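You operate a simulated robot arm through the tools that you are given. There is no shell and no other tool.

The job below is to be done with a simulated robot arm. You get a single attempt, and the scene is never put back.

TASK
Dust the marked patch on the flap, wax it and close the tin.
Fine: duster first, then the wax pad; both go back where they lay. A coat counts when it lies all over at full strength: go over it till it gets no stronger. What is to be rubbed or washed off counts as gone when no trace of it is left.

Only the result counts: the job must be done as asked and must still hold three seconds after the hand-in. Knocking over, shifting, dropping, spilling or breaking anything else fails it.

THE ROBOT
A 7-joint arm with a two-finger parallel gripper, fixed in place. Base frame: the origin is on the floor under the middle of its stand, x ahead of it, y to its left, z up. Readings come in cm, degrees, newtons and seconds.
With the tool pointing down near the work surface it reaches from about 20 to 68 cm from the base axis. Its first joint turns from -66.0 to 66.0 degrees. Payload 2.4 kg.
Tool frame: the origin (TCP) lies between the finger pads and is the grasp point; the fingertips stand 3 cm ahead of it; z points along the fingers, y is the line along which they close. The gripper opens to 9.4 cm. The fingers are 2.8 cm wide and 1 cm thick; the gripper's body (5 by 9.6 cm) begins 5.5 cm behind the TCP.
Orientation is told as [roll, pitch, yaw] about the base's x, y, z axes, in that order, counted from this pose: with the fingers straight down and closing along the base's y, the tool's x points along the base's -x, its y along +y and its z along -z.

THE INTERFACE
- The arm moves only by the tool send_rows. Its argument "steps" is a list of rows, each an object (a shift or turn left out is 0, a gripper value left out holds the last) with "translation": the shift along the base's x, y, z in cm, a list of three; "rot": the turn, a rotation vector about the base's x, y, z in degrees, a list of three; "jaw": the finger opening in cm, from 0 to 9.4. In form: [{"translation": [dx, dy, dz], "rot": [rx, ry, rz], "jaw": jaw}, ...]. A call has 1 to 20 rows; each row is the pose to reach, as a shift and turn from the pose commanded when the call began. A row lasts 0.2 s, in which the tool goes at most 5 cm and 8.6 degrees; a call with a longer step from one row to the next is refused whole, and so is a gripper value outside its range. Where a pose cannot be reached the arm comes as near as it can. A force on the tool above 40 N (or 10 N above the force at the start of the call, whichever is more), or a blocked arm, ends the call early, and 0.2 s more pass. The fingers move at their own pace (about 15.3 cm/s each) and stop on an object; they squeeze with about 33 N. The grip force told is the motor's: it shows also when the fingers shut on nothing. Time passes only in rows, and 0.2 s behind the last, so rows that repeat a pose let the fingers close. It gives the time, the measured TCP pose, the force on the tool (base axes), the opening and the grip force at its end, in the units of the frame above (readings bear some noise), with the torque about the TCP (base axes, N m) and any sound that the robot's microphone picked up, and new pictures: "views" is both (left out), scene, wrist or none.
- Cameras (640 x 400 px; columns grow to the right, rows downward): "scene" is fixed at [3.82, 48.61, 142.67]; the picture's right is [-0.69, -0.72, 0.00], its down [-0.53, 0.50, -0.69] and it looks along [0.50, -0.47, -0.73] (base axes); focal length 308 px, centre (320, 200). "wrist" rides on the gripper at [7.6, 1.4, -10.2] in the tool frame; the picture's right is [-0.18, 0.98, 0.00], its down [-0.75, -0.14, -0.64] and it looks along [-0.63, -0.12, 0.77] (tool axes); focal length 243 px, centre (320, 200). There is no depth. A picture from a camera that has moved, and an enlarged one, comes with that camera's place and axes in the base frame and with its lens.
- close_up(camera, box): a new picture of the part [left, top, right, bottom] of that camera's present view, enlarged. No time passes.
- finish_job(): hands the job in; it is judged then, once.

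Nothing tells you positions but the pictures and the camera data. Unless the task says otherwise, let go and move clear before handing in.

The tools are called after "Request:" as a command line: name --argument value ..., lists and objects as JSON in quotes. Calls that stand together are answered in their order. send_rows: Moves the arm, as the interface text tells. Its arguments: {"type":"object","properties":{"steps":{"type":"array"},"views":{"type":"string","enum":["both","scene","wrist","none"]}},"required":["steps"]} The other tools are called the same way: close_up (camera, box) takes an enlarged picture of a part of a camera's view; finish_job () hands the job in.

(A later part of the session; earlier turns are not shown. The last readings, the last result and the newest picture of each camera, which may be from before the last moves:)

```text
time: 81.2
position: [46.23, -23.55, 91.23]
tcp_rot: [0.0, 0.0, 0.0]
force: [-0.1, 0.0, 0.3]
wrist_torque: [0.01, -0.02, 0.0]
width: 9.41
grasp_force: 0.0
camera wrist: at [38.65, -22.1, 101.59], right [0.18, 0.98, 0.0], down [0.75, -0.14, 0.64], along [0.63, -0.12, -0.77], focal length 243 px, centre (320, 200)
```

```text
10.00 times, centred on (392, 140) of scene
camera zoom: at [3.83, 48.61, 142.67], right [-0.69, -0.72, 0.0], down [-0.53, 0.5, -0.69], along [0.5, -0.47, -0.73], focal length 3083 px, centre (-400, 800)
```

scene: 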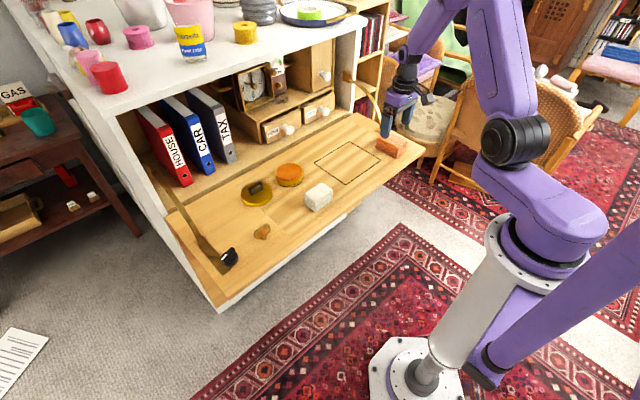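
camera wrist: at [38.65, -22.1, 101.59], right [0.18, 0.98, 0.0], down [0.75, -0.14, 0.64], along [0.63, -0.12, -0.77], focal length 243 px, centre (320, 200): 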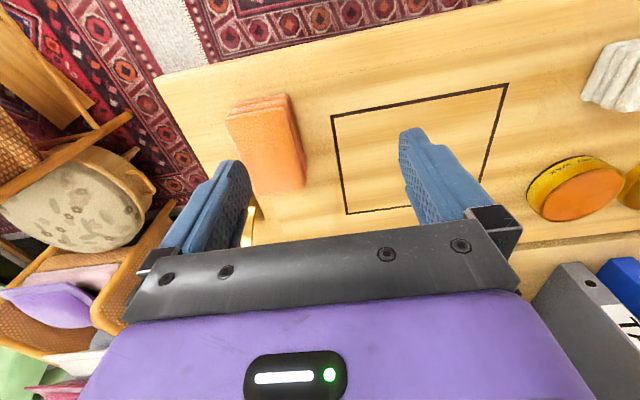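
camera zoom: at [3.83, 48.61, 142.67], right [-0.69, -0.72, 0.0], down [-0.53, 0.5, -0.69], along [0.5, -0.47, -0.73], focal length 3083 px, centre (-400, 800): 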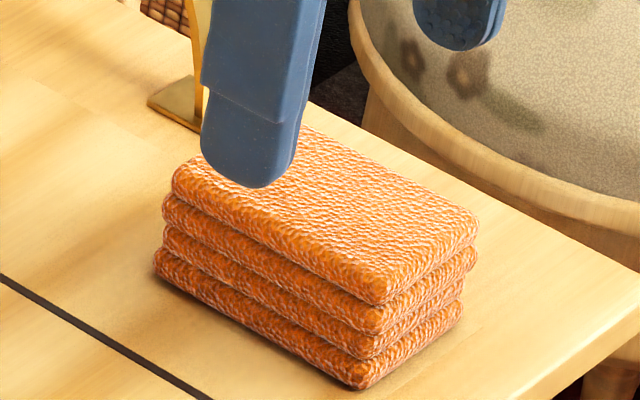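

Both the duster is back (corners match the first picture) and the patch is clean. Next I fetch the white pad, which must be the wax pad and seems to need wax from the tin.

Request:
send_rows --steps '[{"translation": [0.5, 4.9, 0]}, {"translation": [1, 9.8, 0]}, {"translation": [1.5, 14.7, 0]}, {"translation": [2, 19.6, 0]}, {"translation": [2.5, 24.5, 0]}, {"translation": [3, 29.3, 0]}, {"translation": [3, 29.6, -3]}, {"translation": [3, 29.6, -7]}, {"translation": [3, 29.6, -10]}, {"translation": [3, 29.6, -11.4]}, {"translation": [3, 29.6, -11.6]}, {"translation": [3, 29.6, -11.6]}]' --views "both"

Request:
close_up --camera "wrist" --box '[180, 80, 500, 260]'

```text
time: 83.8
position: [49.27, 5.94, 79.64]
tcp_rot: [0.1, 0.0, 0.0]
force: [-0.1, 0.3, 0.4]
wrist_torque: [0.04, 0.01, 0.0]
width: 9.39
grasp_force: 0.1
camera wrist: at [41.59, 7.53, 89.91], right [0.18, 0.98, 0.0], down [0.75, -0.14, 0.64], along [0.63, -0.12, -0.77], focal length 243 px, centre (320, 200)
```

scene: 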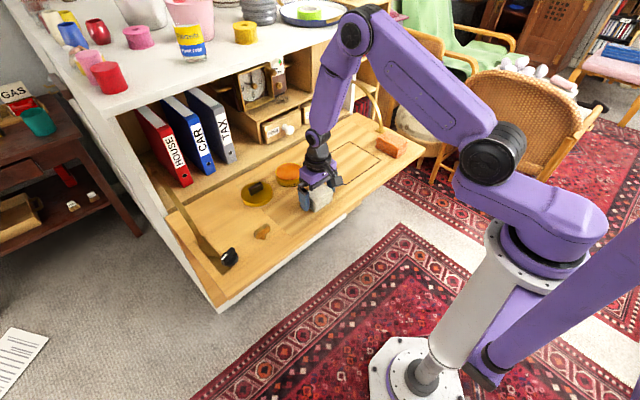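
wrist: 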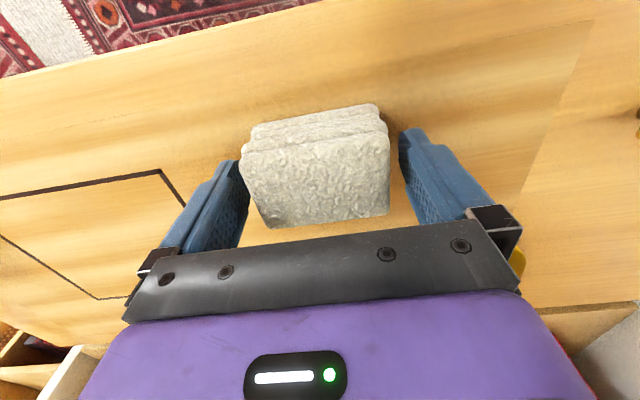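

```text
2.00 times, centred on (340, 170) of wrist
camera zoom: at [41.59, 7.53, 89.91], right [0.18, 0.98, 0.0], down [0.75, -0.14, 0.64], along [0.63, -0.12, -0.77], focal length 485 px, centre (280, 260)
```

zoom: 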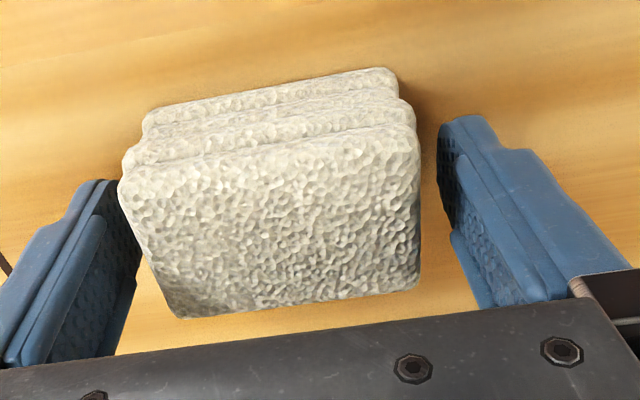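

The pad is where I left it and centred. I grip it a little higher this time and lift.

Request:
send_rows --steps '[{"translation": [0, 0, 0], "jaw": 4}, {"translation": [0, 0, 0], "jaw": 4}, {"translation": [0, 0, 0], "jaw": 4}, {"translation": [0, 0, 0], "jaw": 4}, {"translation": [0, 0, 3]}, {"translation": [0, 0, 7]}, {"translation": [3, 0, 9]}, {"translation": [3, 0, 9]}]' --views "both"

Request:
close_up --camera "scene" --box '[250, 140, 350, 210]'

Request:
close_up --camera "wrist" --box '[180, 80, 500, 260]'

```text
time: 85.6
position: [52.28, 5.91, 88.67]
tcp_rot: [0.0, 0.0, 0.0]
force: [-0.2, 0.0, -0.2]
wrist_torque: [0.01, -0.02, 0.01]
width: 7.84
grasp_force: 33.4
camera wrist: at [44.69, 7.5, 98.96], right [0.18, 0.98, 0.0], down [0.75, -0.14, 0.64], along [0.63, -0.12, -0.77], focal length 243 px, centre (320, 200)
```

scene: 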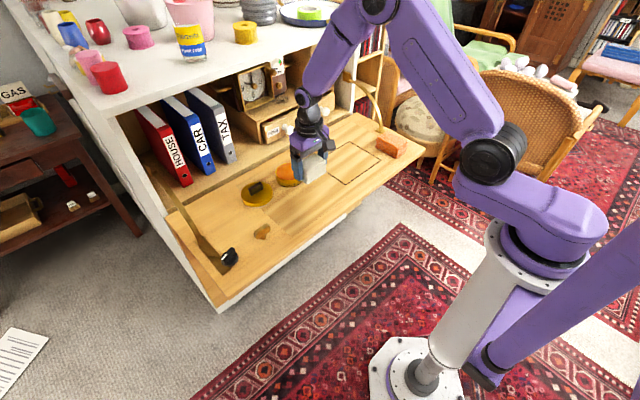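
wrist: 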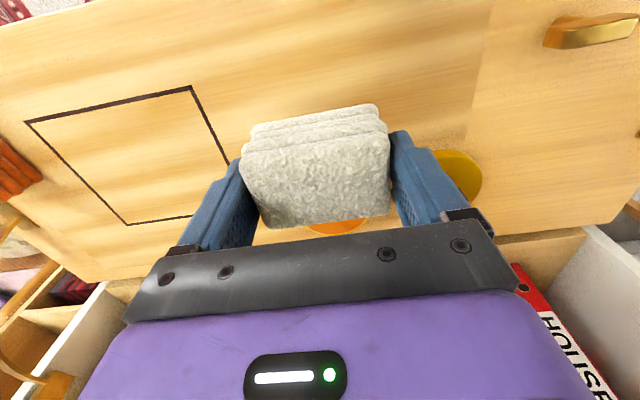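

```text
5.71 times, centred on (300, 175) of scene
camera zoom: at [3.82, 48.61, 142.67], right [-0.69, -0.72, 0.0], down [-0.53, 0.5, -0.69], along [0.5, -0.47, -0.73], focal length 1762 px, centre (434, 343)
```

zoom: 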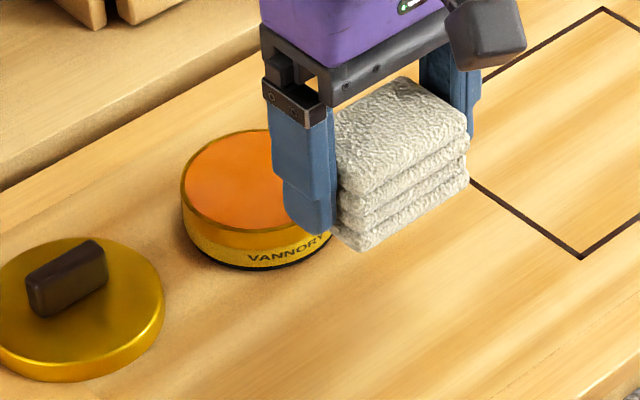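

```text
2.00 times, centred on (340, 170) of wrist
camera zoom: at [44.69, 7.5, 98.96], right [0.18, 0.98, 0.0], down [0.75, -0.14, 0.64], along [0.63, -0.12, -0.77], focal length 485 px, centre (280, 260)
```

zoom: 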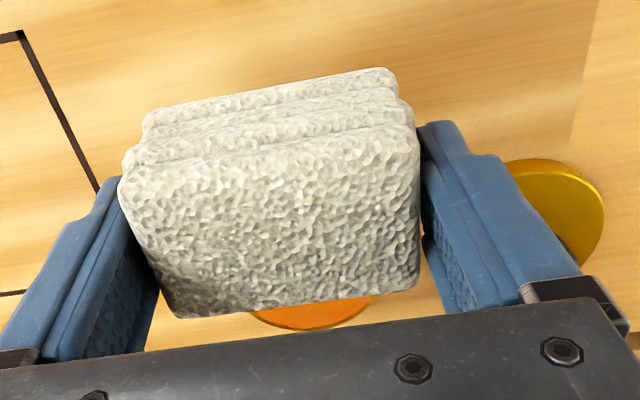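

The pad is held firmly with good clearance below the fingertips. I carry it over the tin, estimated at (63.1, 5.5), and check the alignment from both cameras.

Request:
send_rows --steps '[{"translation": [3.6, -0.2, 0]}, {"translation": [7.2, -0.4, 0]}, {"translation": [10.8, -0.5, 0]}, {"translation": [10.8, -0.5, -2]}, {"translation": [10.8, -0.5, -3.5]}, {"translation": [10.8, -0.5, -3.5]}]' --views "both"

Request:
close_up --camera "scene" --box '[250, 140, 330, 200]'

Request:
close_up --camera "wrist" --box '[180, 80, 500, 260]'

```text
time: 87.0
position: [63.26, 5.49, 85.21]
tcp_rot: [0.0, 0.1, 0.0]
force: [0.6, 0.5, 0.1]
wrist_torque: [0.03, -0.02, 0.0]
width: 7.83
grasp_force: 33.2
camera wrist: at [55.46, 7.01, 95.45], right [0.18, 0.98, 0.0], down [0.75, -0.14, 0.64], along [0.63, -0.12, -0.77], focal length 243 px, centre (320, 200)
```

scene: 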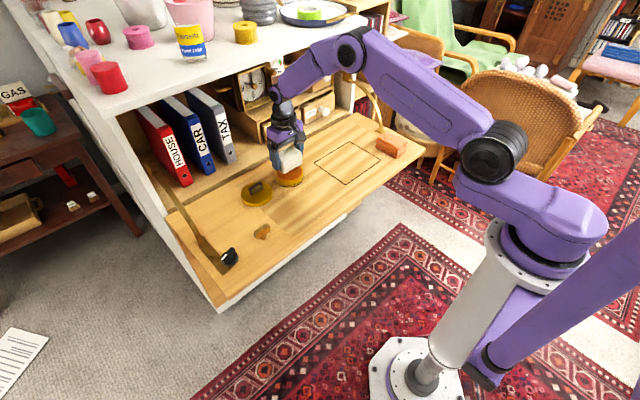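
wrist: 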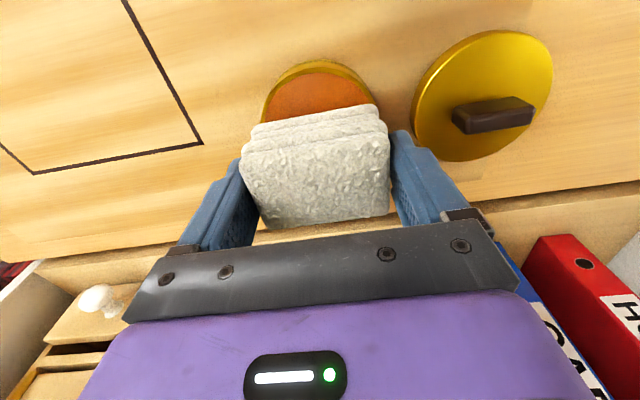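

```text
6.67 times, centred on (290, 170) of scene
camera zoom: at [3.83, 48.62, 142.67], right [-0.69, -0.72, 0.0], down [-0.53, 0.5, -0.69], along [0.5, -0.47, -0.73], focal length 2055 px, centre (520, 400)
```

zoom: 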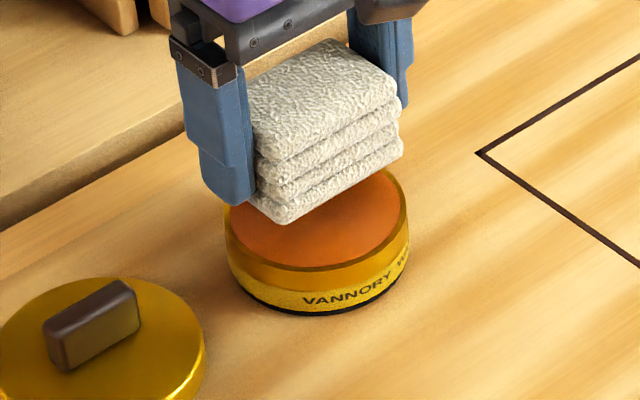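

```text
2.00 times, centred on (340, 170) of wrist
camera zoom: at [55.46, 7.01, 95.45], right [0.18, 0.98, 0.0], down [0.75, -0.14, 0.64], along [0.63, -0.12, -0.77], focal length 485 px, centre (280, 260)
```

zoom: 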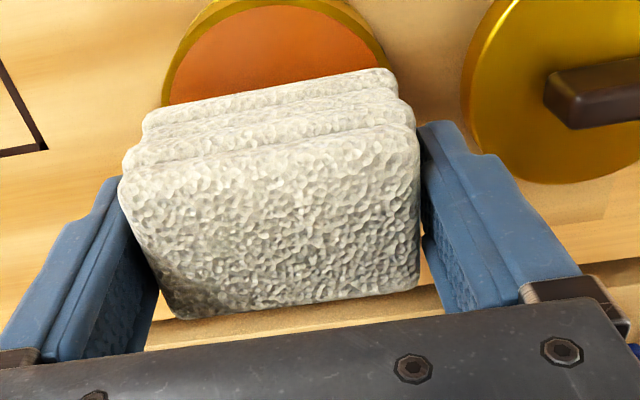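

The pad is centred over the tin. I come down in small steps until the pad touches the wax.

Request:
send_rows --steps '[{"translation": [0, 0, -1]}, {"translation": [0, 0, -1.8]}, {"translation": [0, 0, -2.0]}]' --views "none"

Request:
send_rows --steps '[{"translation": [0, 0, -0.1]}, {"translation": [0, 0, -0.15]}, {"translation": [0, 0, -0.2]}]' --views "scene"

Request:
close_up --camera "scene" --box '[250, 140, 330, 200]'

```text
time: 87.8
position: [63.02, 5.44, 83.2]
tcp_rot: [0.0, -0.1, 0.0]
force: [-0.6, -0.2, -0.3]
wrist_torque: [-0.01, -0.02, 0.01]
width: 7.88
grasp_force: 33.3
```

```text
time: 88.6
position: [63.11, 5.58, 82.9]
tcp_rot: [-0.1, 0.0, 0.1]
force: [0.3, -0.8, -1.4]
wrist_torque: [-0.03, -0.03, 0.04]
width: 7.9
grasp_force: 32.9
```

scene: 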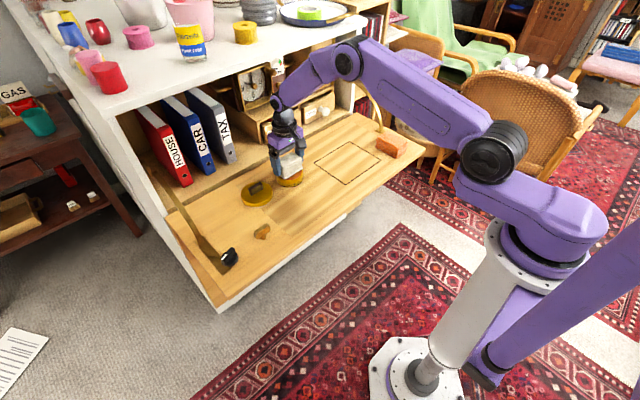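

```text
6.67 times, centred on (290, 170) of scene
camera zoom: at [3.82, 48.62, 142.67], right [-0.69, -0.72, 0.0], down [-0.53, 0.5, -0.69], along [0.5, -0.47, -0.73], focal length 2055 px, centre (520, 400)
```

zoom: 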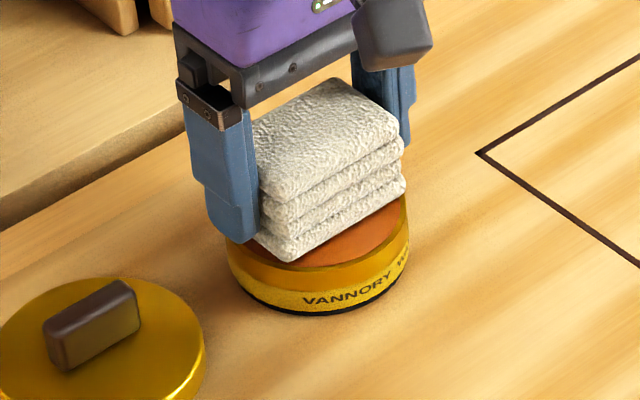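

Request:
send_rows --steps '[{"translation": [0, 0, -0.08]}, {"translation": [0, 0, -0.15]}]' --views "none"

Request:
send_rows --steps '[{"translation": [0, 0, -0.08]}, {"translation": [0, 0, -0.15]}]' --views "none"

```text
time: 89.2
position: [63.02, 5.51, 82.67]
tcp_rot: [0.0, 0.0, 0.0]
force: [-0.4, 0.0, -0.9]
wrist_torque: [-0.02, 0.0, 0.05]
width: 7.87
grasp_force: 32.8
```

```text
time: 89.8
position: [63.05, 5.45, 82.69]
tcp_rot: [0.0, 0.1, 0.0]
force: [-4.2, -0.2, 11.0]
wrist_torque: [-0.01, 0.17, -0.03]
width: 7.84
grasp_force: 33.2
```

Contact with the wax at 11 N. I hold a moment, then lift straight up and look at the pad's lower edge.

Request:
send_rows --steps '[{"translation": [0, 0, -0.03]}, {"translation": [0, 0, -0.03]}, {"translation": [0, 0, -0.03]}]' --views "none"

Request:
send_rows --steps '[{"translation": [0, 0, 2]}, {"translation": [0, 0, 5]}, {"translation": [0, 0, 6]}, {"translation": [0, 0, 6]}]' --views "both"

Request:
close_up --camera "scene" --box '[250, 130, 330, 200]'

Request:
close_up --camera "wrist" --box '[180, 80, 500, 260]'

```text
time: 90.6
position: [63.09, 5.36, 82.75]
tcp_rot: [0.0, -0.1, 0.0]
force: [-3.4, -1.0, 16.8]
wrist_torque: [-0.03, 0.23, -0.01]
width: 7.84
grasp_force: 33.2
```

```text
time: 91.6
position: [62.99, 5.51, 88.56]
tcp_rot: [0.0, 0.1, 0.0]
force: [-0.2, -0.3, -1.0]
wrist_torque: [-0.02, 0.0, 0.01]
width: 7.85
grasp_force: 33.1
camera wrist: at [55.38, 6.99, 98.89], right [0.18, 0.98, 0.0], down [0.75, -0.14, 0.64], along [0.63, -0.12, -0.77], focal length 243 px, centre (320, 200)
```

scene: 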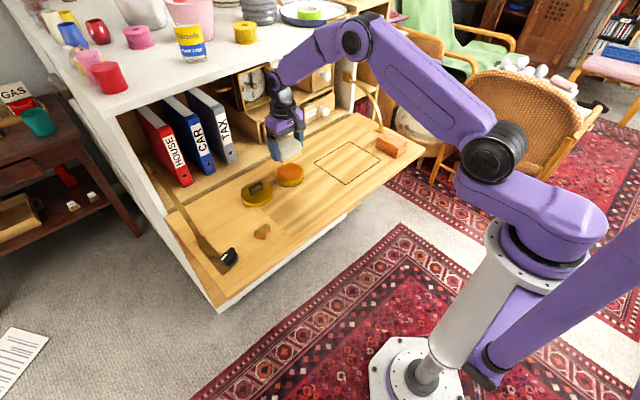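
wrist: 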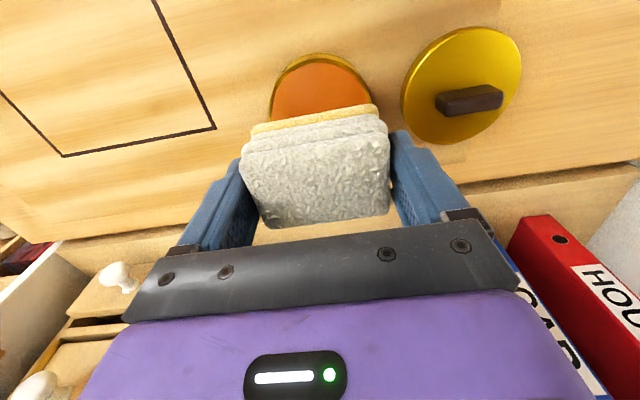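

```text
5.71 times, centred on (290, 165) of scene
camera zoom: at [3.82, 48.62, 142.67], right [-0.69, -0.72, 0.0], down [-0.53, 0.5, -0.69], along [0.5, -0.47, -0.73], focal length 1762 px, centre (491, 400)
```

zoom: 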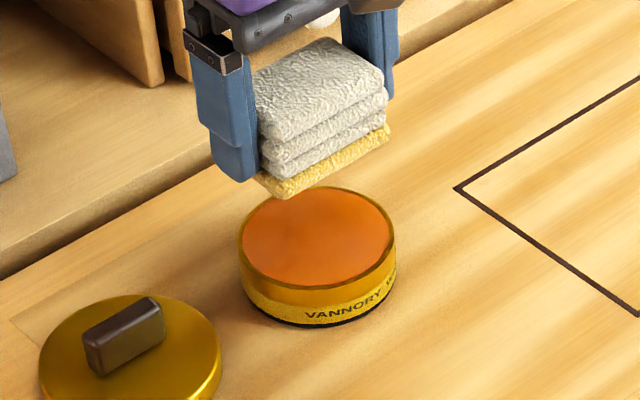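

```text
2.00 times, centred on (340, 170) of wrist
camera zoom: at [55.38, 6.99, 98.89], right [0.18, 0.98, 0.0], down [0.75, -0.14, 0.64], along [0.63, -0.12, -0.77], focal length 485 px, centre (280, 260)
```

zoom: 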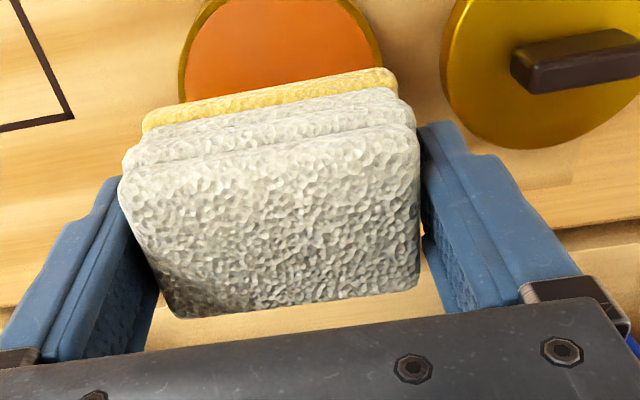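

The lowest layer of the white pad has turned yellow: it is loaded with wax. I carry it to the far-left corner of the patch and set it down gently.

Request:
send_rows --steps '[{"translation": [-0.4, -4.6, 0]}, {"translation": [-0.8, -9.2, 0]}, {"translation": [-1.3, -13.85, 0]}, {"translation": [-1.3, -13.85, -4]}, {"translation": [-1.3, -13.85, -8]}, {"translation": [-1.3, -13.85, -8.9]}, {"translation": [-1.3, -13.85, -9.0]}, {"translation": [-1.3, -13.85, -9.05]}]' --views "none"

Request:
send_rows --steps '[{"translation": [0, 0, -0.05]}]' --views "none"

Request:
send_rows --steps '[{"translation": [0, 0, -0.05]}]' --views "none"

```text
time: 93.4
position: [61.95, -8.38, 79.7]
tcp_rot: [-0.1, -0.2, 0.0]
force: [-7.8, 0.6, 22.5]
wrist_torque: [0.08, 0.27, 0.01]
width: 7.83
grasp_force: 33.5
```

```text
time: 93.8
position: [61.73, -8.38, 79.65]
tcp_rot: [-0.1, -0.2, 0.1]
force: [-6.9, -1.1, 30.3]
wrist_torque: [0.12, 0.3, 0.0]
width: 7.86
grasp_force: 33.1
```

```text
time: 94.2
position: [61.86, -8.3, 79.64]
tcp_rot: [-0.1, -0.3, 0.0]
force: [-6.4, -2.0, 33.3]
wrist_torque: [0.07, 0.25, 0.01]
width: 7.84
grasp_force: 32.7
```

The pad presses with 33 N, a little much; I ease up slightly and make the first waxing stroke along the far edge.

Request:
send_rows --steps '[{"translation": [0, 0, 0.08]}, {"translation": [0, -1.5, 0.08]}, {"translation": [0, -3, 0.08]}, {"translation": [0, -4.5, 0.08]}, {"translation": [0, -6, 0.08]}, {"translation": [0, -7.5, 0.08]}, {"translation": [0, -9, 0.08]}, {"translation": [0, -10.5, 0.08]}, {"translation": [0, -12.1, 0.08]}]' --views "scene"

Request:
close_up --camera "scene" --box '[304, 130, 384, 190]'

```text
time: 96.2
position: [61.85, -20.4, 79.56]
tcp_rot: [-0.2, -0.1, -0.1]
force: [0.5, 10.2, 24.9]
wrist_torque: [0.3, -0.1, -0.1]
width: 7.86
grasp_force: 33.4
```

scene: 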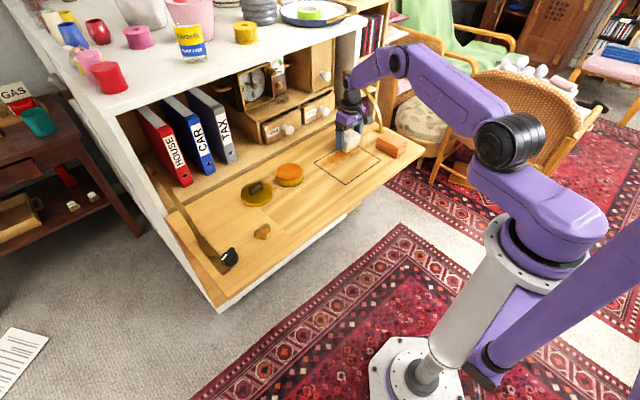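

```text
6.67 times, centred on (344, 160) of scene
camera zoom: at [3.77, 48.65, 142.66], right [-0.69, -0.72, 0.0], down [-0.53, 0.5, -0.69], along [0.5, -0.47, -0.73], focal length 2055 px, centre (160, 467)
```

zoom: 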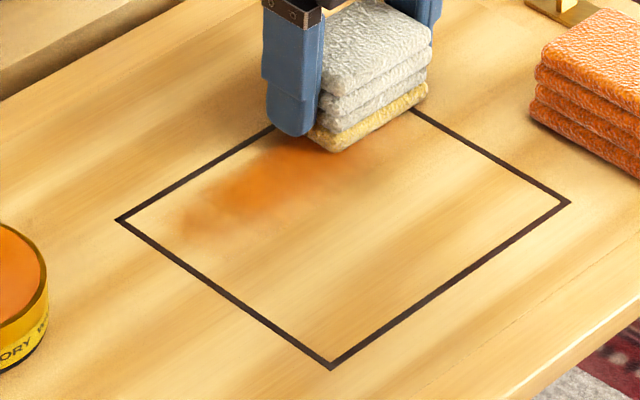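

The wax lays a visible orange coat. The edges need overlap, so I go back along the far edge with more overhang and then step the lanes inward.

Request:
send_rows --steps '[{"translation": [0.9, -0.6, 0]}, {"translation": [0.9, 1, 0]}, {"translation": [0.9, 2.6, 0]}, {"translation": [0.9, 4.2, 0]}, {"translation": [0.9, 5.8, 0]}, {"translation": [0.9, 7.4, 0]}, {"translation": [0.9, 9, 0]}, {"translation": [0.9, 10.6, 0]}, {"translation": [0.9, 12.2, 0]}, {"translation": [0.9, 13.6, 0]}]' --views "none"

Request:
close_up --camera "scene" --box '[304, 130, 384, 190]'

```text
time: 98.4
position: [62.56, -6.85, 79.68]
tcp_rot: [0.0, -0.1, 0.0]
force: [0.4, -9.3, 21.6]
wrist_torque: [-0.44, -0.14, -0.01]
width: 7.85
grasp_force: 33.0
```

```text
6.67 times, centred on (344, 160) of scene
camera zoom: at [3.78, 48.6, 142.68], right [-0.69, -0.72, 0.0], down [-0.53, 0.5, -0.69], along [0.5, -0.47, -0.73], focal length 2055 px, centre (160, 467)
```

zoom: 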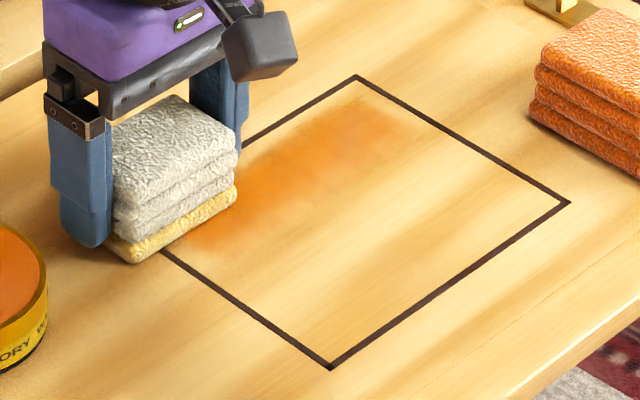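

Request:
send_rows --steps '[{"translation": [-2.2, 0, 0]}, {"translation": [-2.2, -2, 0]}, {"translation": [-2.2, -4, 0]}, {"translation": [-2.2, -6, 0]}, {"translation": [-2.2, -8, 0]}, {"translation": [-2.2, -10, 0]}, {"translation": [-2.2, -12, 0]}, {"translation": [-2.2, -14.2, 0]}, {"translation": [-4.4, -14.2, 0]}, {"translation": [-4.4, -12, 0]}, {"translation": [-4.4, -10, 0]}, {"translation": [-4.4, -8, 0]}, {"translation": [-4.4, -6, 0]}, {"translation": [-4.4, -4, 0]}, {"translation": [-4.4, -2, 0]}, {"translation": [-4.4, 0, 0]}]' --views "none"

Request:
close_up --camera "scene" --box '[304, 130, 384, 190]'

```text
time: 101.8
position: [58.19, -6.87, 79.48]
tcp_rot: [0.0, 0.0, -0.1]
force: [0.6, -7.6, 15.1]
wrist_torque: [-0.16, -0.03, 0.1]
width: 7.86
grasp_force: 33.5
```

```text
6.67 times, centred on (344, 160) of scene
camera zoom: at [3.8, 48.6, 142.68], right [-0.69, -0.72, 0.0], down [-0.53, 0.5, -0.69], along [0.5, -0.47, -0.73], focal length 2055 px, centre (160, 467)
```

zoom: 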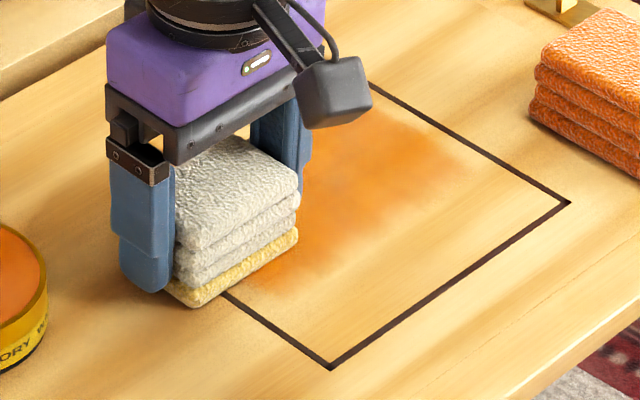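

The coat grows lane by lane. I continue with the next two lanes.

Request:
send_rows --steps '[{"translation": [-2.2, 0, -0.03]}, {"translation": [-2.2, -2, -0.03]}, {"translation": [-2.2, -4, -0.03]}, {"translation": [-2.2, -6, -0.03]}, {"translation": [-2.2, -8, -0.03]}, {"translation": [-2.2, -10, -0.03]}, {"translation": [-2.2, -12, -0.03]}, {"translation": [-2.2, -14.2, -0.03]}, {"translation": [-4.4, -14.2, -0.03]}, {"translation": [-4.4, -12, -0.03]}, {"translation": [-4.4, -10, -0.03]}, {"translation": [-4.4, -8, -0.03]}, {"translation": [-4.4, -6, -0.03]}, {"translation": [-4.4, -4, -0.03]}, {"translation": [-4.4, -2, -0.03]}, {"translation": [-4.4, 0, -0.03]}]' --views "none"

Request:
close_up --camera "scene" --box '[304, 130, 384, 190]'

```text
time: 105.2
position: [53.75, -6.81, 79.47]
tcp_rot: [0.0, 0.0, 0.0]
force: [0.0, -3.6, 8.5]
wrist_torque: [-0.12, 0.02, 0.1]
width: 7.84
grasp_force: 32.9
```

```text
6.67 times, centred on (344, 160) of scene
camera zoom: at [3.81, 48.61, 142.68], right [-0.69, -0.72, 0.0], down [-0.53, 0.5, -0.69], along [0.5, -0.47, -0.73], focal length 2055 px, centre (160, 467)
```

zoom: 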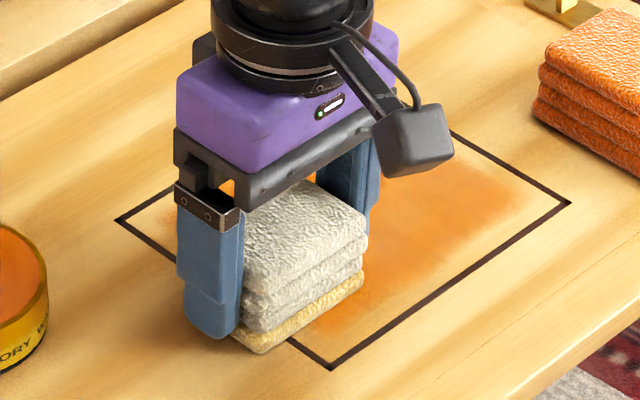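

Request:
send_rows --steps '[{"translation": [-2.2, 0, -0.05]}, {"translation": [-2.2, -2, -0.05]}, {"translation": [-2.2, -4, -0.05]}, {"translation": [-2.2, -6, -0.05]}, {"translation": [-2.2, -8, -0.05]}, {"translation": [-2.2, -10, -0.05]}, {"translation": [-2.2, -12, -0.05]}, {"translation": [-2.2, -14.0, -0.05]}, {"translation": [-4.0, -14.0, -0.05]}, {"translation": [-4.0, -12, -0.05]}, {"translation": [-4.0, -10, -0.05]}, {"translation": [-4.0, -8, -0.05]}, {"translation": [-4.0, -6, -0.05]}, {"translation": [-4.0, -4, -0.05]}, {"translation": [-4.0, -2, -0.05]}, {"translation": [-4.0, 0, -0.05]}]' --views "none"

Request:
close_up --camera "scene" --box '[304, 130, 384, 190]'

```text
time: 108.6
position: [49.97, -6.77, 79.48]
tcp_rot: [0.0, 0.0, 0.0]
force: [-0.5, -4.1, 7.2]
wrist_torque: [-0.08, -0.02, 0.09]
width: 7.87
grasp_force: 32.9
```

```text
6.67 times, centred on (344, 160) of scene
camera zoom: at [3.82, 48.61, 142.68], right [-0.69, -0.72, 0.0], down [-0.53, 0.5, -0.69], along [0.5, -0.47, -0.73], focal length 2055 px, centre (160, 467)
```

zoom: 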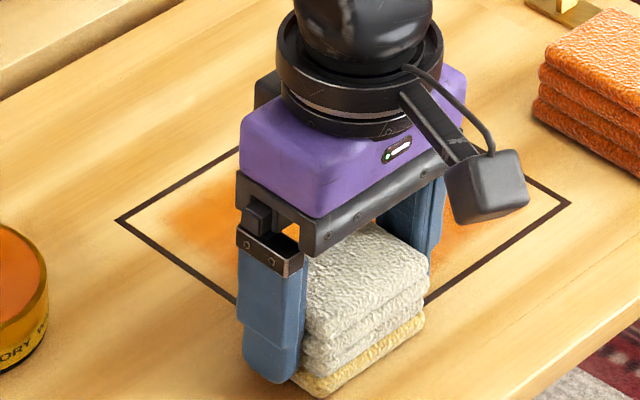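

I lift clear to inspect the coat, and also check the duster pad has not been touched.

Request:
send_rows --steps '[{"translation": [0, 0, 3]}, {"translation": [-3, 2, 6]}, {"translation": [-6, 4, 9]}, {"translation": [-9, 6, 10]}, {"translation": [-9, 6, 10]}]' --views "both"

Request:
close_up --camera "scene" --box '[304, 130, 384, 190]'

Request:
close_up --camera "scene" --box '[360, 120, 424, 160]'

Request:
close_up --camera "scene" --box '[320, 145, 400, 230]'

```text
time: 109.8
position: [40.83, -0.9, 89.57]
tcp_rot: [0.0, -0.1, 0.0]
force: [-0.3, -0.4, -0.5]
wrist_torque: [0.01, -0.02, -0.02]
width: 7.87
grasp_force: 33.0
camera wrist: at [33.14, 0.61, 99.75], right [0.18, 0.98, 0.0], down [0.75, -0.14, 0.64], along [0.63, -0.12, -0.77], focal length 243 px, centre (320, 200)
```

scene: 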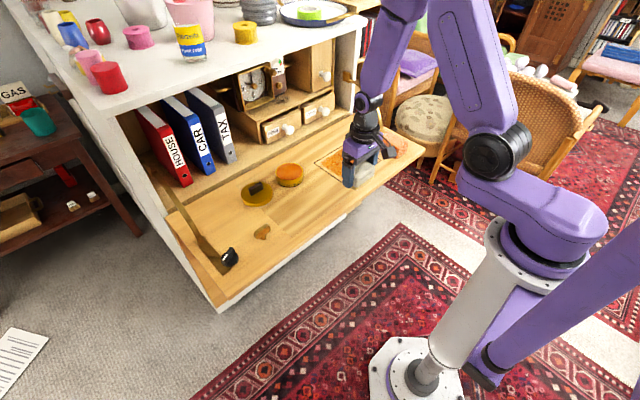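
wrist: 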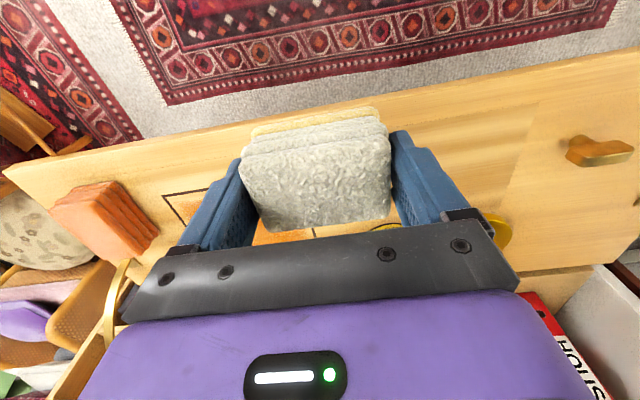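

```text
6.67 times, centred on (344, 160) of scene
camera zoom: at [3.82, 48.62, 142.67], right [-0.69, -0.72, 0.0], down [-0.53, 0.5, -0.69], along [0.5, -0.47, -0.73], focal length 2055 px, centre (160, 467)
```

zoom: 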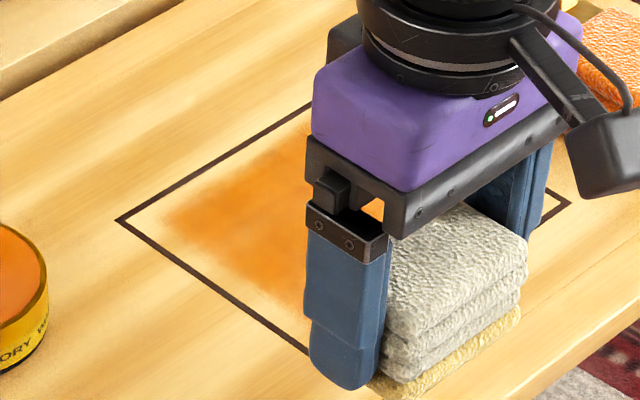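

```text
10.00 times, centred on (392, 140) of scene
camera zoom: at [3.82, 48.62, 142.67], right [-0.69, -0.72, 0.0], down [-0.53, 0.5, -0.69], along [0.5, -0.47, -0.73], focal length 3083 px, centre (-400, 800)
```

zoom: 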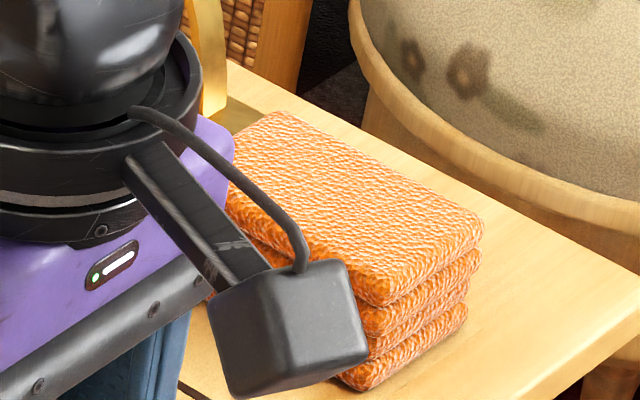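

```text
4.71 times, centred on (360, 188) of scene
camera zoom: at [3.82, 48.62, 142.67], right [-0.69, -0.72, 0.0], down [-0.53, 0.5, -0.69], along [0.5, -0.47, -0.73], focal length 1451 px, centre (132, 259)
```

zoom: 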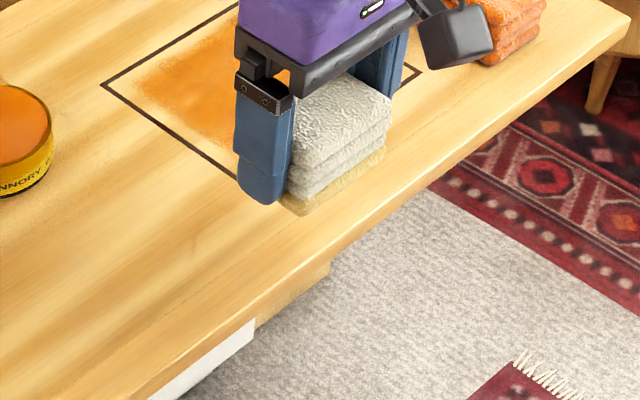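

The duster pad seems nudged by about 2–3 mm (I came too close with a finger); I will correct that at the end and keep farther away. I go over the tin, from where the patch is fully visible.

Request:
send_rows --steps '[{"translation": [4, 2.5, 0]}, {"translation": [8, 5, 0]}, {"translation": [12.2, 6.3, 0]}, {"translation": [16.5, 6.35, 0]}, {"translation": [20.5, 6.35, 0]}, {"translation": [22.2, 6.35, 0]}, {"translation": [22.2, 6.35, 0]}]' --views "scene"

Request:
close_up --camera "scene" --box '[304, 130, 384, 190]'

Request:
close_up --camera "scene" --box '[360, 120, 424, 160]'

Request:
close_up --camera "scene" --box '[250, 130, 330, 200]'

```text
time: 111.4
position: [63.05, 5.49, 89.51]
tcp_rot: [0.0, 0.1, 0.1]
force: [-0.1, -0.6, 0.0]
wrist_torque: [0.01, -0.02, -0.01]
width: 7.85
grasp_force: 33.0
```

scene: 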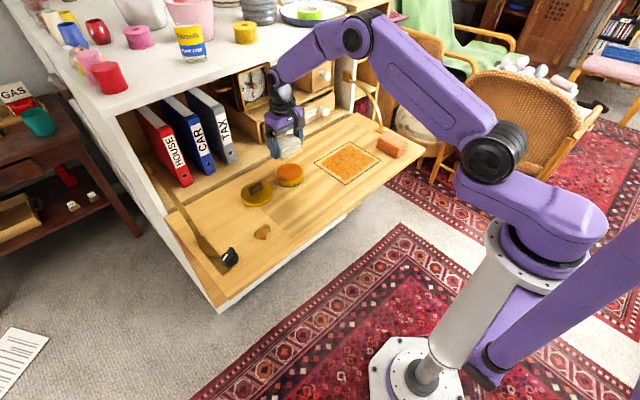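

```text
6.67 times, centred on (344, 160) of scene
camera zoom: at [3.83, 48.62, 142.67], right [-0.69, -0.72, 0.0], down [-0.53, 0.5, -0.69], along [0.5, -0.47, -0.73], focal length 2055 px, centre (160, 467)
```

zoom: 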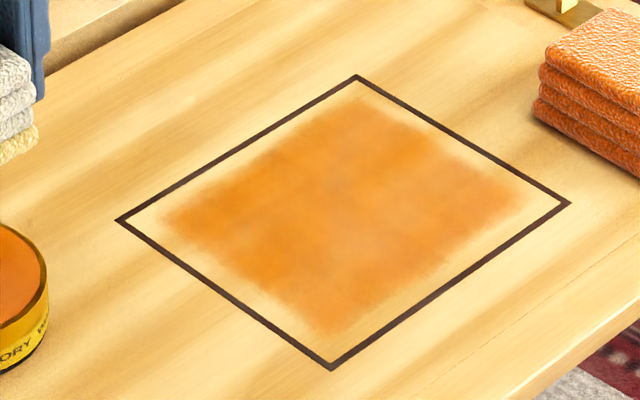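

```text
10.00 times, centred on (392, 140) of scene
camera zoom: at [3.83, 48.62, 142.67], right [-0.69, -0.72, 0.0], down [-0.53, 0.5, -0.69], along [0.5, -0.47, -0.73], focal length 3083 px, centre (-400, 800)
```

zoom: 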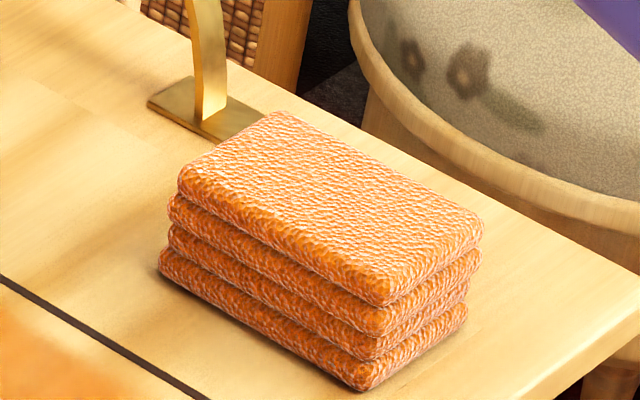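

```text
5.71 times, centred on (290, 165) of scene
camera zoom: at [3.83, 48.62, 142.67], right [-0.69, -0.72, 0.0], down [-0.53, 0.5, -0.69], along [0.5, -0.47, -0.73], focal length 1762 px, centre (491, 400)
```

zoom: 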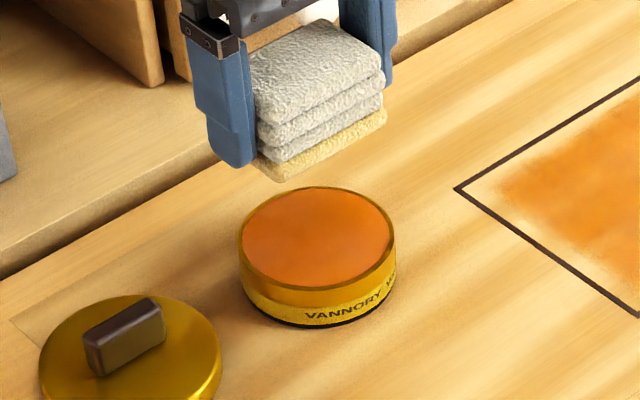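

The coat fills an area inset about 1.5 cm inside the marked frame, so that is where it takes. It is blotchy still, so I dip the pad in the wax again for the next pass.

Request:
send_rows --steps '[{"translation": [0, 0, -3]}, {"translation": [0, 0, -5.8]}, {"translation": [0, 0, -6.5]}, {"translation": [0, 0, -6.75]}, {"translation": [0, 0, -6.85]}]' --views "none"

Request:
send_rows --steps '[{"translation": [0, 0, -0.06]}]' --views "none"

```text
time: 112.6
position: [63.15, 5.52, 82.58]
tcp_rot: [-0.1, 0.0, 0.0]
force: [0.3, -0.1, -0.2]
wrist_torque: [-0.01, -0.03, -0.01]
width: 7.87
grasp_force: 33.1
```

```text
time: 113.0
position: [63.06, 5.49, 82.58]
tcp_rot: [0.0, 0.0, 0.0]
force: [0.2, -0.4, -0.7]
wrist_torque: [0.03, -0.05, 0.01]
width: 7.88
grasp_force: 32.9
```

Request:
send_rows --steps '[{"translation": [0, 0, -0.05]}, {"translation": [0, 0, -0.08]}]' --views "none"

```text
time: 113.6
position: [63.13, 5.51, 82.5]
tcp_rot: [0.0, 0.1, 0.0]
force: [-4.1, 0.2, 8.8]
wrist_torque: [0.0, 0.09, -0.01]
width: 7.86
grasp_force: 32.7
```

Request:
send_rows --steps '[{"translation": [0, 0, -0.04]}, {"translation": [0, 0, -0.04]}, {"translation": [0, 0, 2]}, {"translation": [0, 0, 5]}, {"translation": [0, 0, 6]}]' --views "scene"

Request:
close_up --camera "scene" --box '[250, 130, 330, 200]'

```text
time: 114.8
position: [62.92, 5.6, 88.58]
tcp_rot: [0.0, 0.0, -0.1]
force: [0.0, -0.3, -0.9]
wrist_torque: [0.01, -0.01, 0.02]
width: 7.87
grasp_force: 33.2
```

scene: 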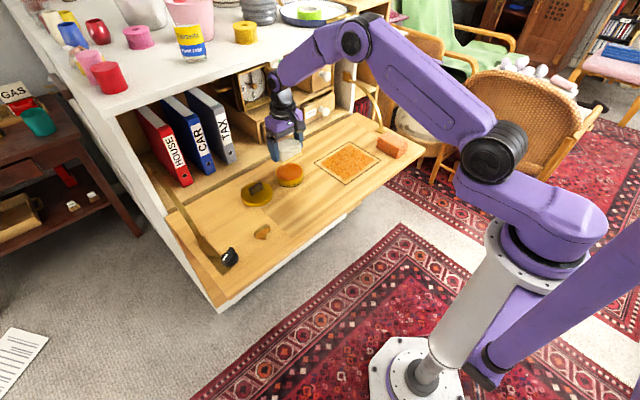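

```text
5.71 times, centred on (290, 165) of scene
camera zoom: at [3.82, 48.61, 142.67], right [-0.69, -0.72, 0.0], down [-0.53, 0.5, -0.69], along [0.5, -0.47, -0.73], focal length 1762 px, centre (491, 400)
```

zoom: 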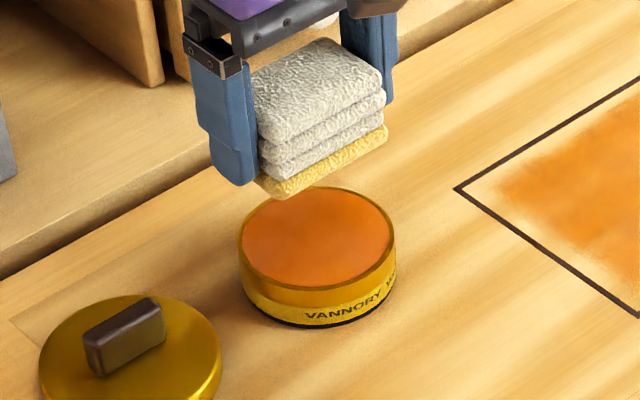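

The pad is loaded again. I begin the second full pass, keeping the fingers farther from the duster.

Request:
send_rows --steps '[{"translation": [-0.4, -4.2, 0]}, {"translation": [-0.8, -8.4, 0]}, {"translation": [-1.2, -12.55, 0]}, {"translation": [-1.2, -12.55, -4]}, {"translation": [-1.2, -12.55, -8]}, {"translation": [-1.2, -12.55, -8.8]}, {"translation": [-1.2, -12.55, -9.0]}]' --views "none"

```text
time: 116.4
position: [61.76, -7.06, 79.52]
tcp_rot: [0.1, -0.1, 0.0]
force: [-4.3, 0.5, 8.0]
wrist_torque: [0.06, 0.06, 0.03]
width: 7.87
grasp_force: 33.6
```

Request:
send_rows --steps '[{"translation": [0, 0, -0.05]}, {"translation": [0, -2, -0.05]}, {"translation": [0, -4, -0.05]}, {"translation": [0, -6, -0.05]}, {"translation": [0, -8, -0.05]}, {"translation": [0, -10, -0.05]}, {"translation": [0, -12, -0.05]}, {"translation": [0, -13.4, -0.05]}, {"translation": [-2, -13.4, -0.06]}, {"translation": [-2, -12, -0.06]}, {"translation": [-2, -10, -0.06]}, {"translation": [-2, -8, -0.06]}, {"translation": [-2, -6, -0.06]}, {"translation": [-2, -4, -0.06]}, {"translation": [-2, -2, -0.06]}, {"translation": [-2, 0, -0.06]}]' --views "none"

Request:
close_up --camera "scene" --box '[304, 130, 384, 190]'

```text
time: 119.8
position: [59.83, -7.02, 79.4]
tcp_rot: [-0.1, -0.2, 0.1]
force: [-0.1, -9.8, 21.9]
wrist_torque: [-0.38, -0.15, 0.03]
width: 7.85
grasp_force: 32.6
```

```text
6.67 times, centred on (344, 160) of scene
camera zoom: at [3.78, 48.6, 142.68], right [-0.69, -0.72, 0.0], down [-0.53, 0.5, -0.69], along [0.5, -0.47, -0.73], focal length 2055 px, centre (160, 467)
```

zoom: 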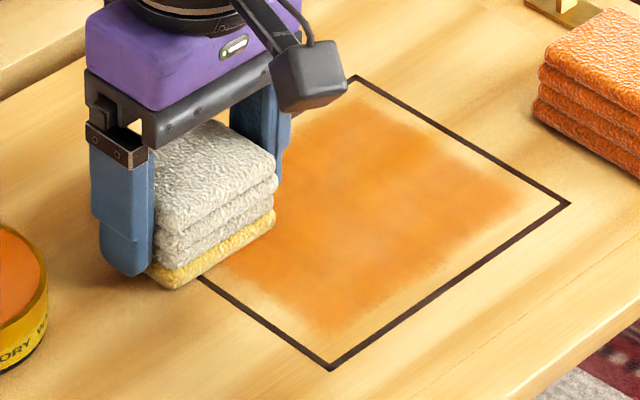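

Pressure is good at about 22 N. I continue with the middle lanes.

Request:
send_rows --steps '[{"translation": [-2, 0, 0]}, {"translation": [-2, -2, 0]}, {"translation": [-2, -4, 0]}, {"translation": [-2, -6, 0]}, {"translation": [-2, -8, 0]}, {"translation": [-2, -10, 0]}, {"translation": [-2, -12, 0]}, {"translation": [-2, -13.4, 0]}, {"translation": [-4, -13.4, -0.02]}, {"translation": [-4, -12, -0.02]}, {"translation": [-4, -10, -0.02]}, {"translation": [-4, -8, -0.02]}, {"translation": [-4, -6, -0.02]}, {"translation": [-4, -4, -0.02]}, {"translation": [-4, -2, -0.02]}, {"translation": [-4, 0, -0.02]}]' --views "none"

Request:
send_rows --steps '[{"translation": [-2, 0, -0.02]}, {"translation": [-2, -2, -0.02]}, {"translation": [-2, -4, -0.02]}, {"translation": [-2, -6, -0.02]}, {"translation": [-2, -8, -0.02]}, {"translation": [-2, -10, -0.02]}, {"translation": [-2, -12, -0.02]}, {"translation": [-2, -13.2, -0.02]}, {"translation": [-4, -13.2, -0.04]}, {"translation": [-4, -12, -0.04]}, {"translation": [-4, -10, -0.04]}, {"translation": [-4, -8, -0.04]}, {"translation": [-4, -6, -0.04]}, {"translation": [-4, -4, -0.04]}, {"translation": [-4, -2, -0.04]}, {"translation": [-4, 0, -0.04]}]' --views "none"

Request:
close_up --camera "scene" --box '[304, 130, 384, 190]'

```text
time: 123.2
position: [55.73, -7.04, 79.24]
tcp_rot: [0.0, 0.0, 0.0]
force: [0.6, -9.2, 20.5]
wrist_torque: [-0.28, -0.1, 0.15]
width: 7.82
grasp_force: 33.1
```

```text
time: 126.6
position: [51.78, -6.98, 79.28]
tcp_rot: [0.0, 0.0, 0.0]
force: [-0.1, -2.4, 6.4]
wrist_torque: [-0.06, -0.02, 0.08]
width: 7.85
grasp_force: 32.7
```

```text
6.67 times, centred on (344, 160) of scene
camera zoom: at [3.81, 48.61, 142.68], right [-0.69, -0.72, 0.0], down [-0.53, 0.5, -0.69], along [0.5, -0.47, -0.73], focal length 2055 px, centre (160, 467)
```

zoom: 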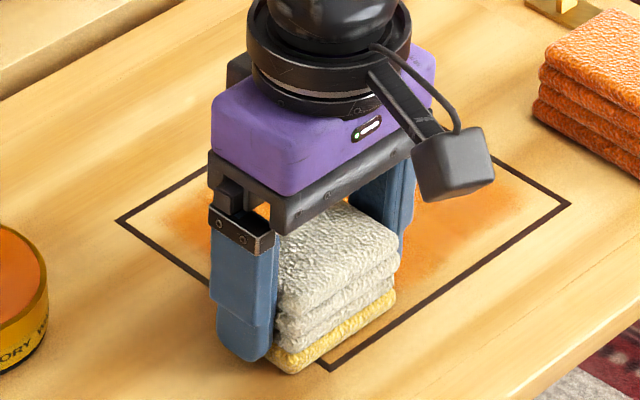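

Request:
send_rows --steps '[{"translation": [0, -2, -0.06]}, {"translation": [0, -4, -0.06]}, {"translation": [0, -6, -0.06]}, {"translation": [0, -8, -0.06]}, {"translation": [0, -10, -0.06]}, {"translation": [0, -12, -0.06]}, {"translation": [0, -13.2, -0.06]}, {"translation": [-1.5, -13.2, -0.07]}, {"translation": [-1.5, -12, -0.07]}, {"translation": [-1.5, -10, -0.07]}, {"translation": [-1.5, -8, -0.07]}, {"translation": [-1.5, -6, -0.07]}, {"translation": [-1.5, -4, -0.07]}, {"translation": [-1.5, -2, -0.07]}, {"translation": [-1.5, 0, -0.07]}]' --views "none"

```text
time: 129.8
position: [50.38, -6.93, 79.41]
tcp_rot: [0.0, -0.1, 0.1]
force: [0.6, -10.1, 19.6]
wrist_torque: [-0.2, 0.01, 0.08]
width: 7.86
grasp_force: 32.4
```

Now I lift and go over to the tin to view the coat and dip again.

Request:
send_rows --steps '[{"translation": [0, 0, 3]}, {"translation": [0, 2, 7]}, {"translation": [2, 5, 10]}, {"translation": [4.5, 9, 10]}, {"translation": [8.5, 12, 10]}, {"translation": [12.7, 12.55, 10]}, {"translation": [12.7, 12.55, 10]}]' --views "scene"

Request:
close_up --camera "scene" --box '[304, 130, 384, 190]'

Request:
close_up --camera "scene" --box '[250, 130, 330, 200]'

```text
time: 131.4
position: [63.14, 5.65, 89.25]
tcp_rot: [0.0, 0.1, 0.0]
force: [0.2, -0.1, -0.9]
wrist_torque: [0.0, 0.02, 0.01]
width: 7.88
grasp_force: 33.1
```

scene: 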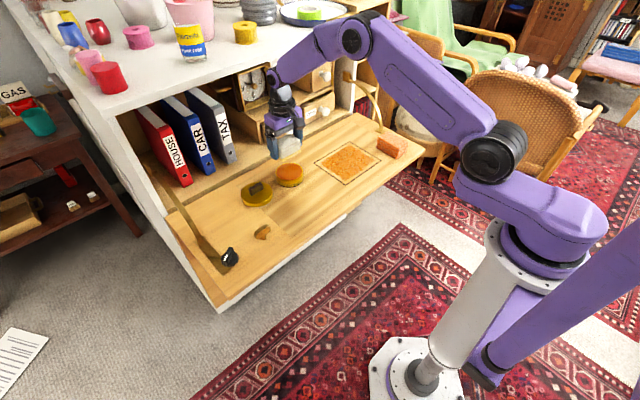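

```text
6.67 times, centred on (344, 160) of scene
camera zoom: at [3.82, 48.62, 142.67], right [-0.69, -0.72, 0.0], down [-0.53, 0.5, -0.69], along [0.5, -0.47, -0.73], focal length 2055 px, centre (160, 467)
```

zoom: 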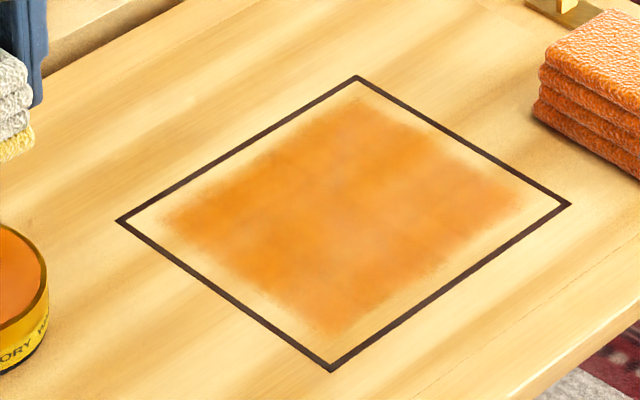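

```text
5.71 times, centred on (290, 165) of scene
camera zoom: at [3.82, 48.62, 142.67], right [-0.69, -0.72, 0.0], down [-0.53, 0.5, -0.69], along [0.5, -0.47, -0.73], focal length 1762 px, centre (491, 400)
```

zoom: 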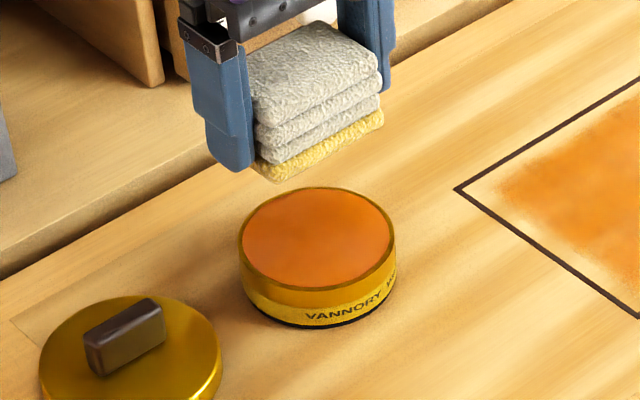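

The coat has grown a little stronger. I dip again, then will work the perimeter to test whether the coat's border can still extend.

Request:
send_rows --steps '[{"translation": [0, 0, -3]}, {"translation": [0, 0, -5.8]}, {"translation": [0, 0, -6.5]}, {"translation": [0, 0, -6.8]}, {"translation": [0, 0, -6.88]}]' --views "none"

Request:
send_rows --steps '[{"translation": [0, 0, -0.05]}]' --views "none"

```text
time: 132.6
position: [62.96, 5.54, 82.43]
tcp_rot: [0.0, 0.0, 0.0]
force: [-0.5, -1.1, 1.7]
wrist_torque: [0.02, -0.03, 0.02]
width: 7.86
grasp_force: 32.8
```

```text
time: 133.0
position: [63.0, 5.73, 82.33]
tcp_rot: [0.0, 0.0, 0.0]
force: [-3.4, 0.0, 6.8]
wrist_torque: [0.0, 0.03, -0.06]
width: 7.84
grasp_force: 32.6
```

Request:
send_rows --steps '[{"translation": [0, 0, -0.05]}, {"translation": [0, 0, -0.05]}, {"translation": [0, 0, 2]}, {"translation": [0, -2, 5]}, {"translation": [0.1, -6, 6]}, {"translation": [0.3, -10.5, 6]}, {"translation": [0.3, -11.05, 3]}, {"translation": [0.3, -11.05, -1]}, {"translation": [0.3, -11.05, -2.6]}, {"translation": [0.3, -11.05, -2.85]}]' --views "none"

```text
time: 135.2
position: [63.42, -5.61, 79.5]
tcp_rot: [0.0, 0.0, 0.1]
force: [-0.2, 0.3, -1.2]
wrist_torque: [-0.04, -0.03, -0.03]
width: 7.84
grasp_force: 33.0
```

Request:
send_rows --steps '[{"translation": [0, 0, -0.05]}, {"translation": [0, 0, -0.1]}]' --views "none"

```text
time: 135.8
position: [63.31, -5.47, 79.44]
tcp_rot: [0.0, 0.0, 0.0]
force: [-1.1, 1.0, 1.5]
wrist_torque: [0.05, 0.01, 0.01]
width: 7.85
grasp_force: 32.3
```

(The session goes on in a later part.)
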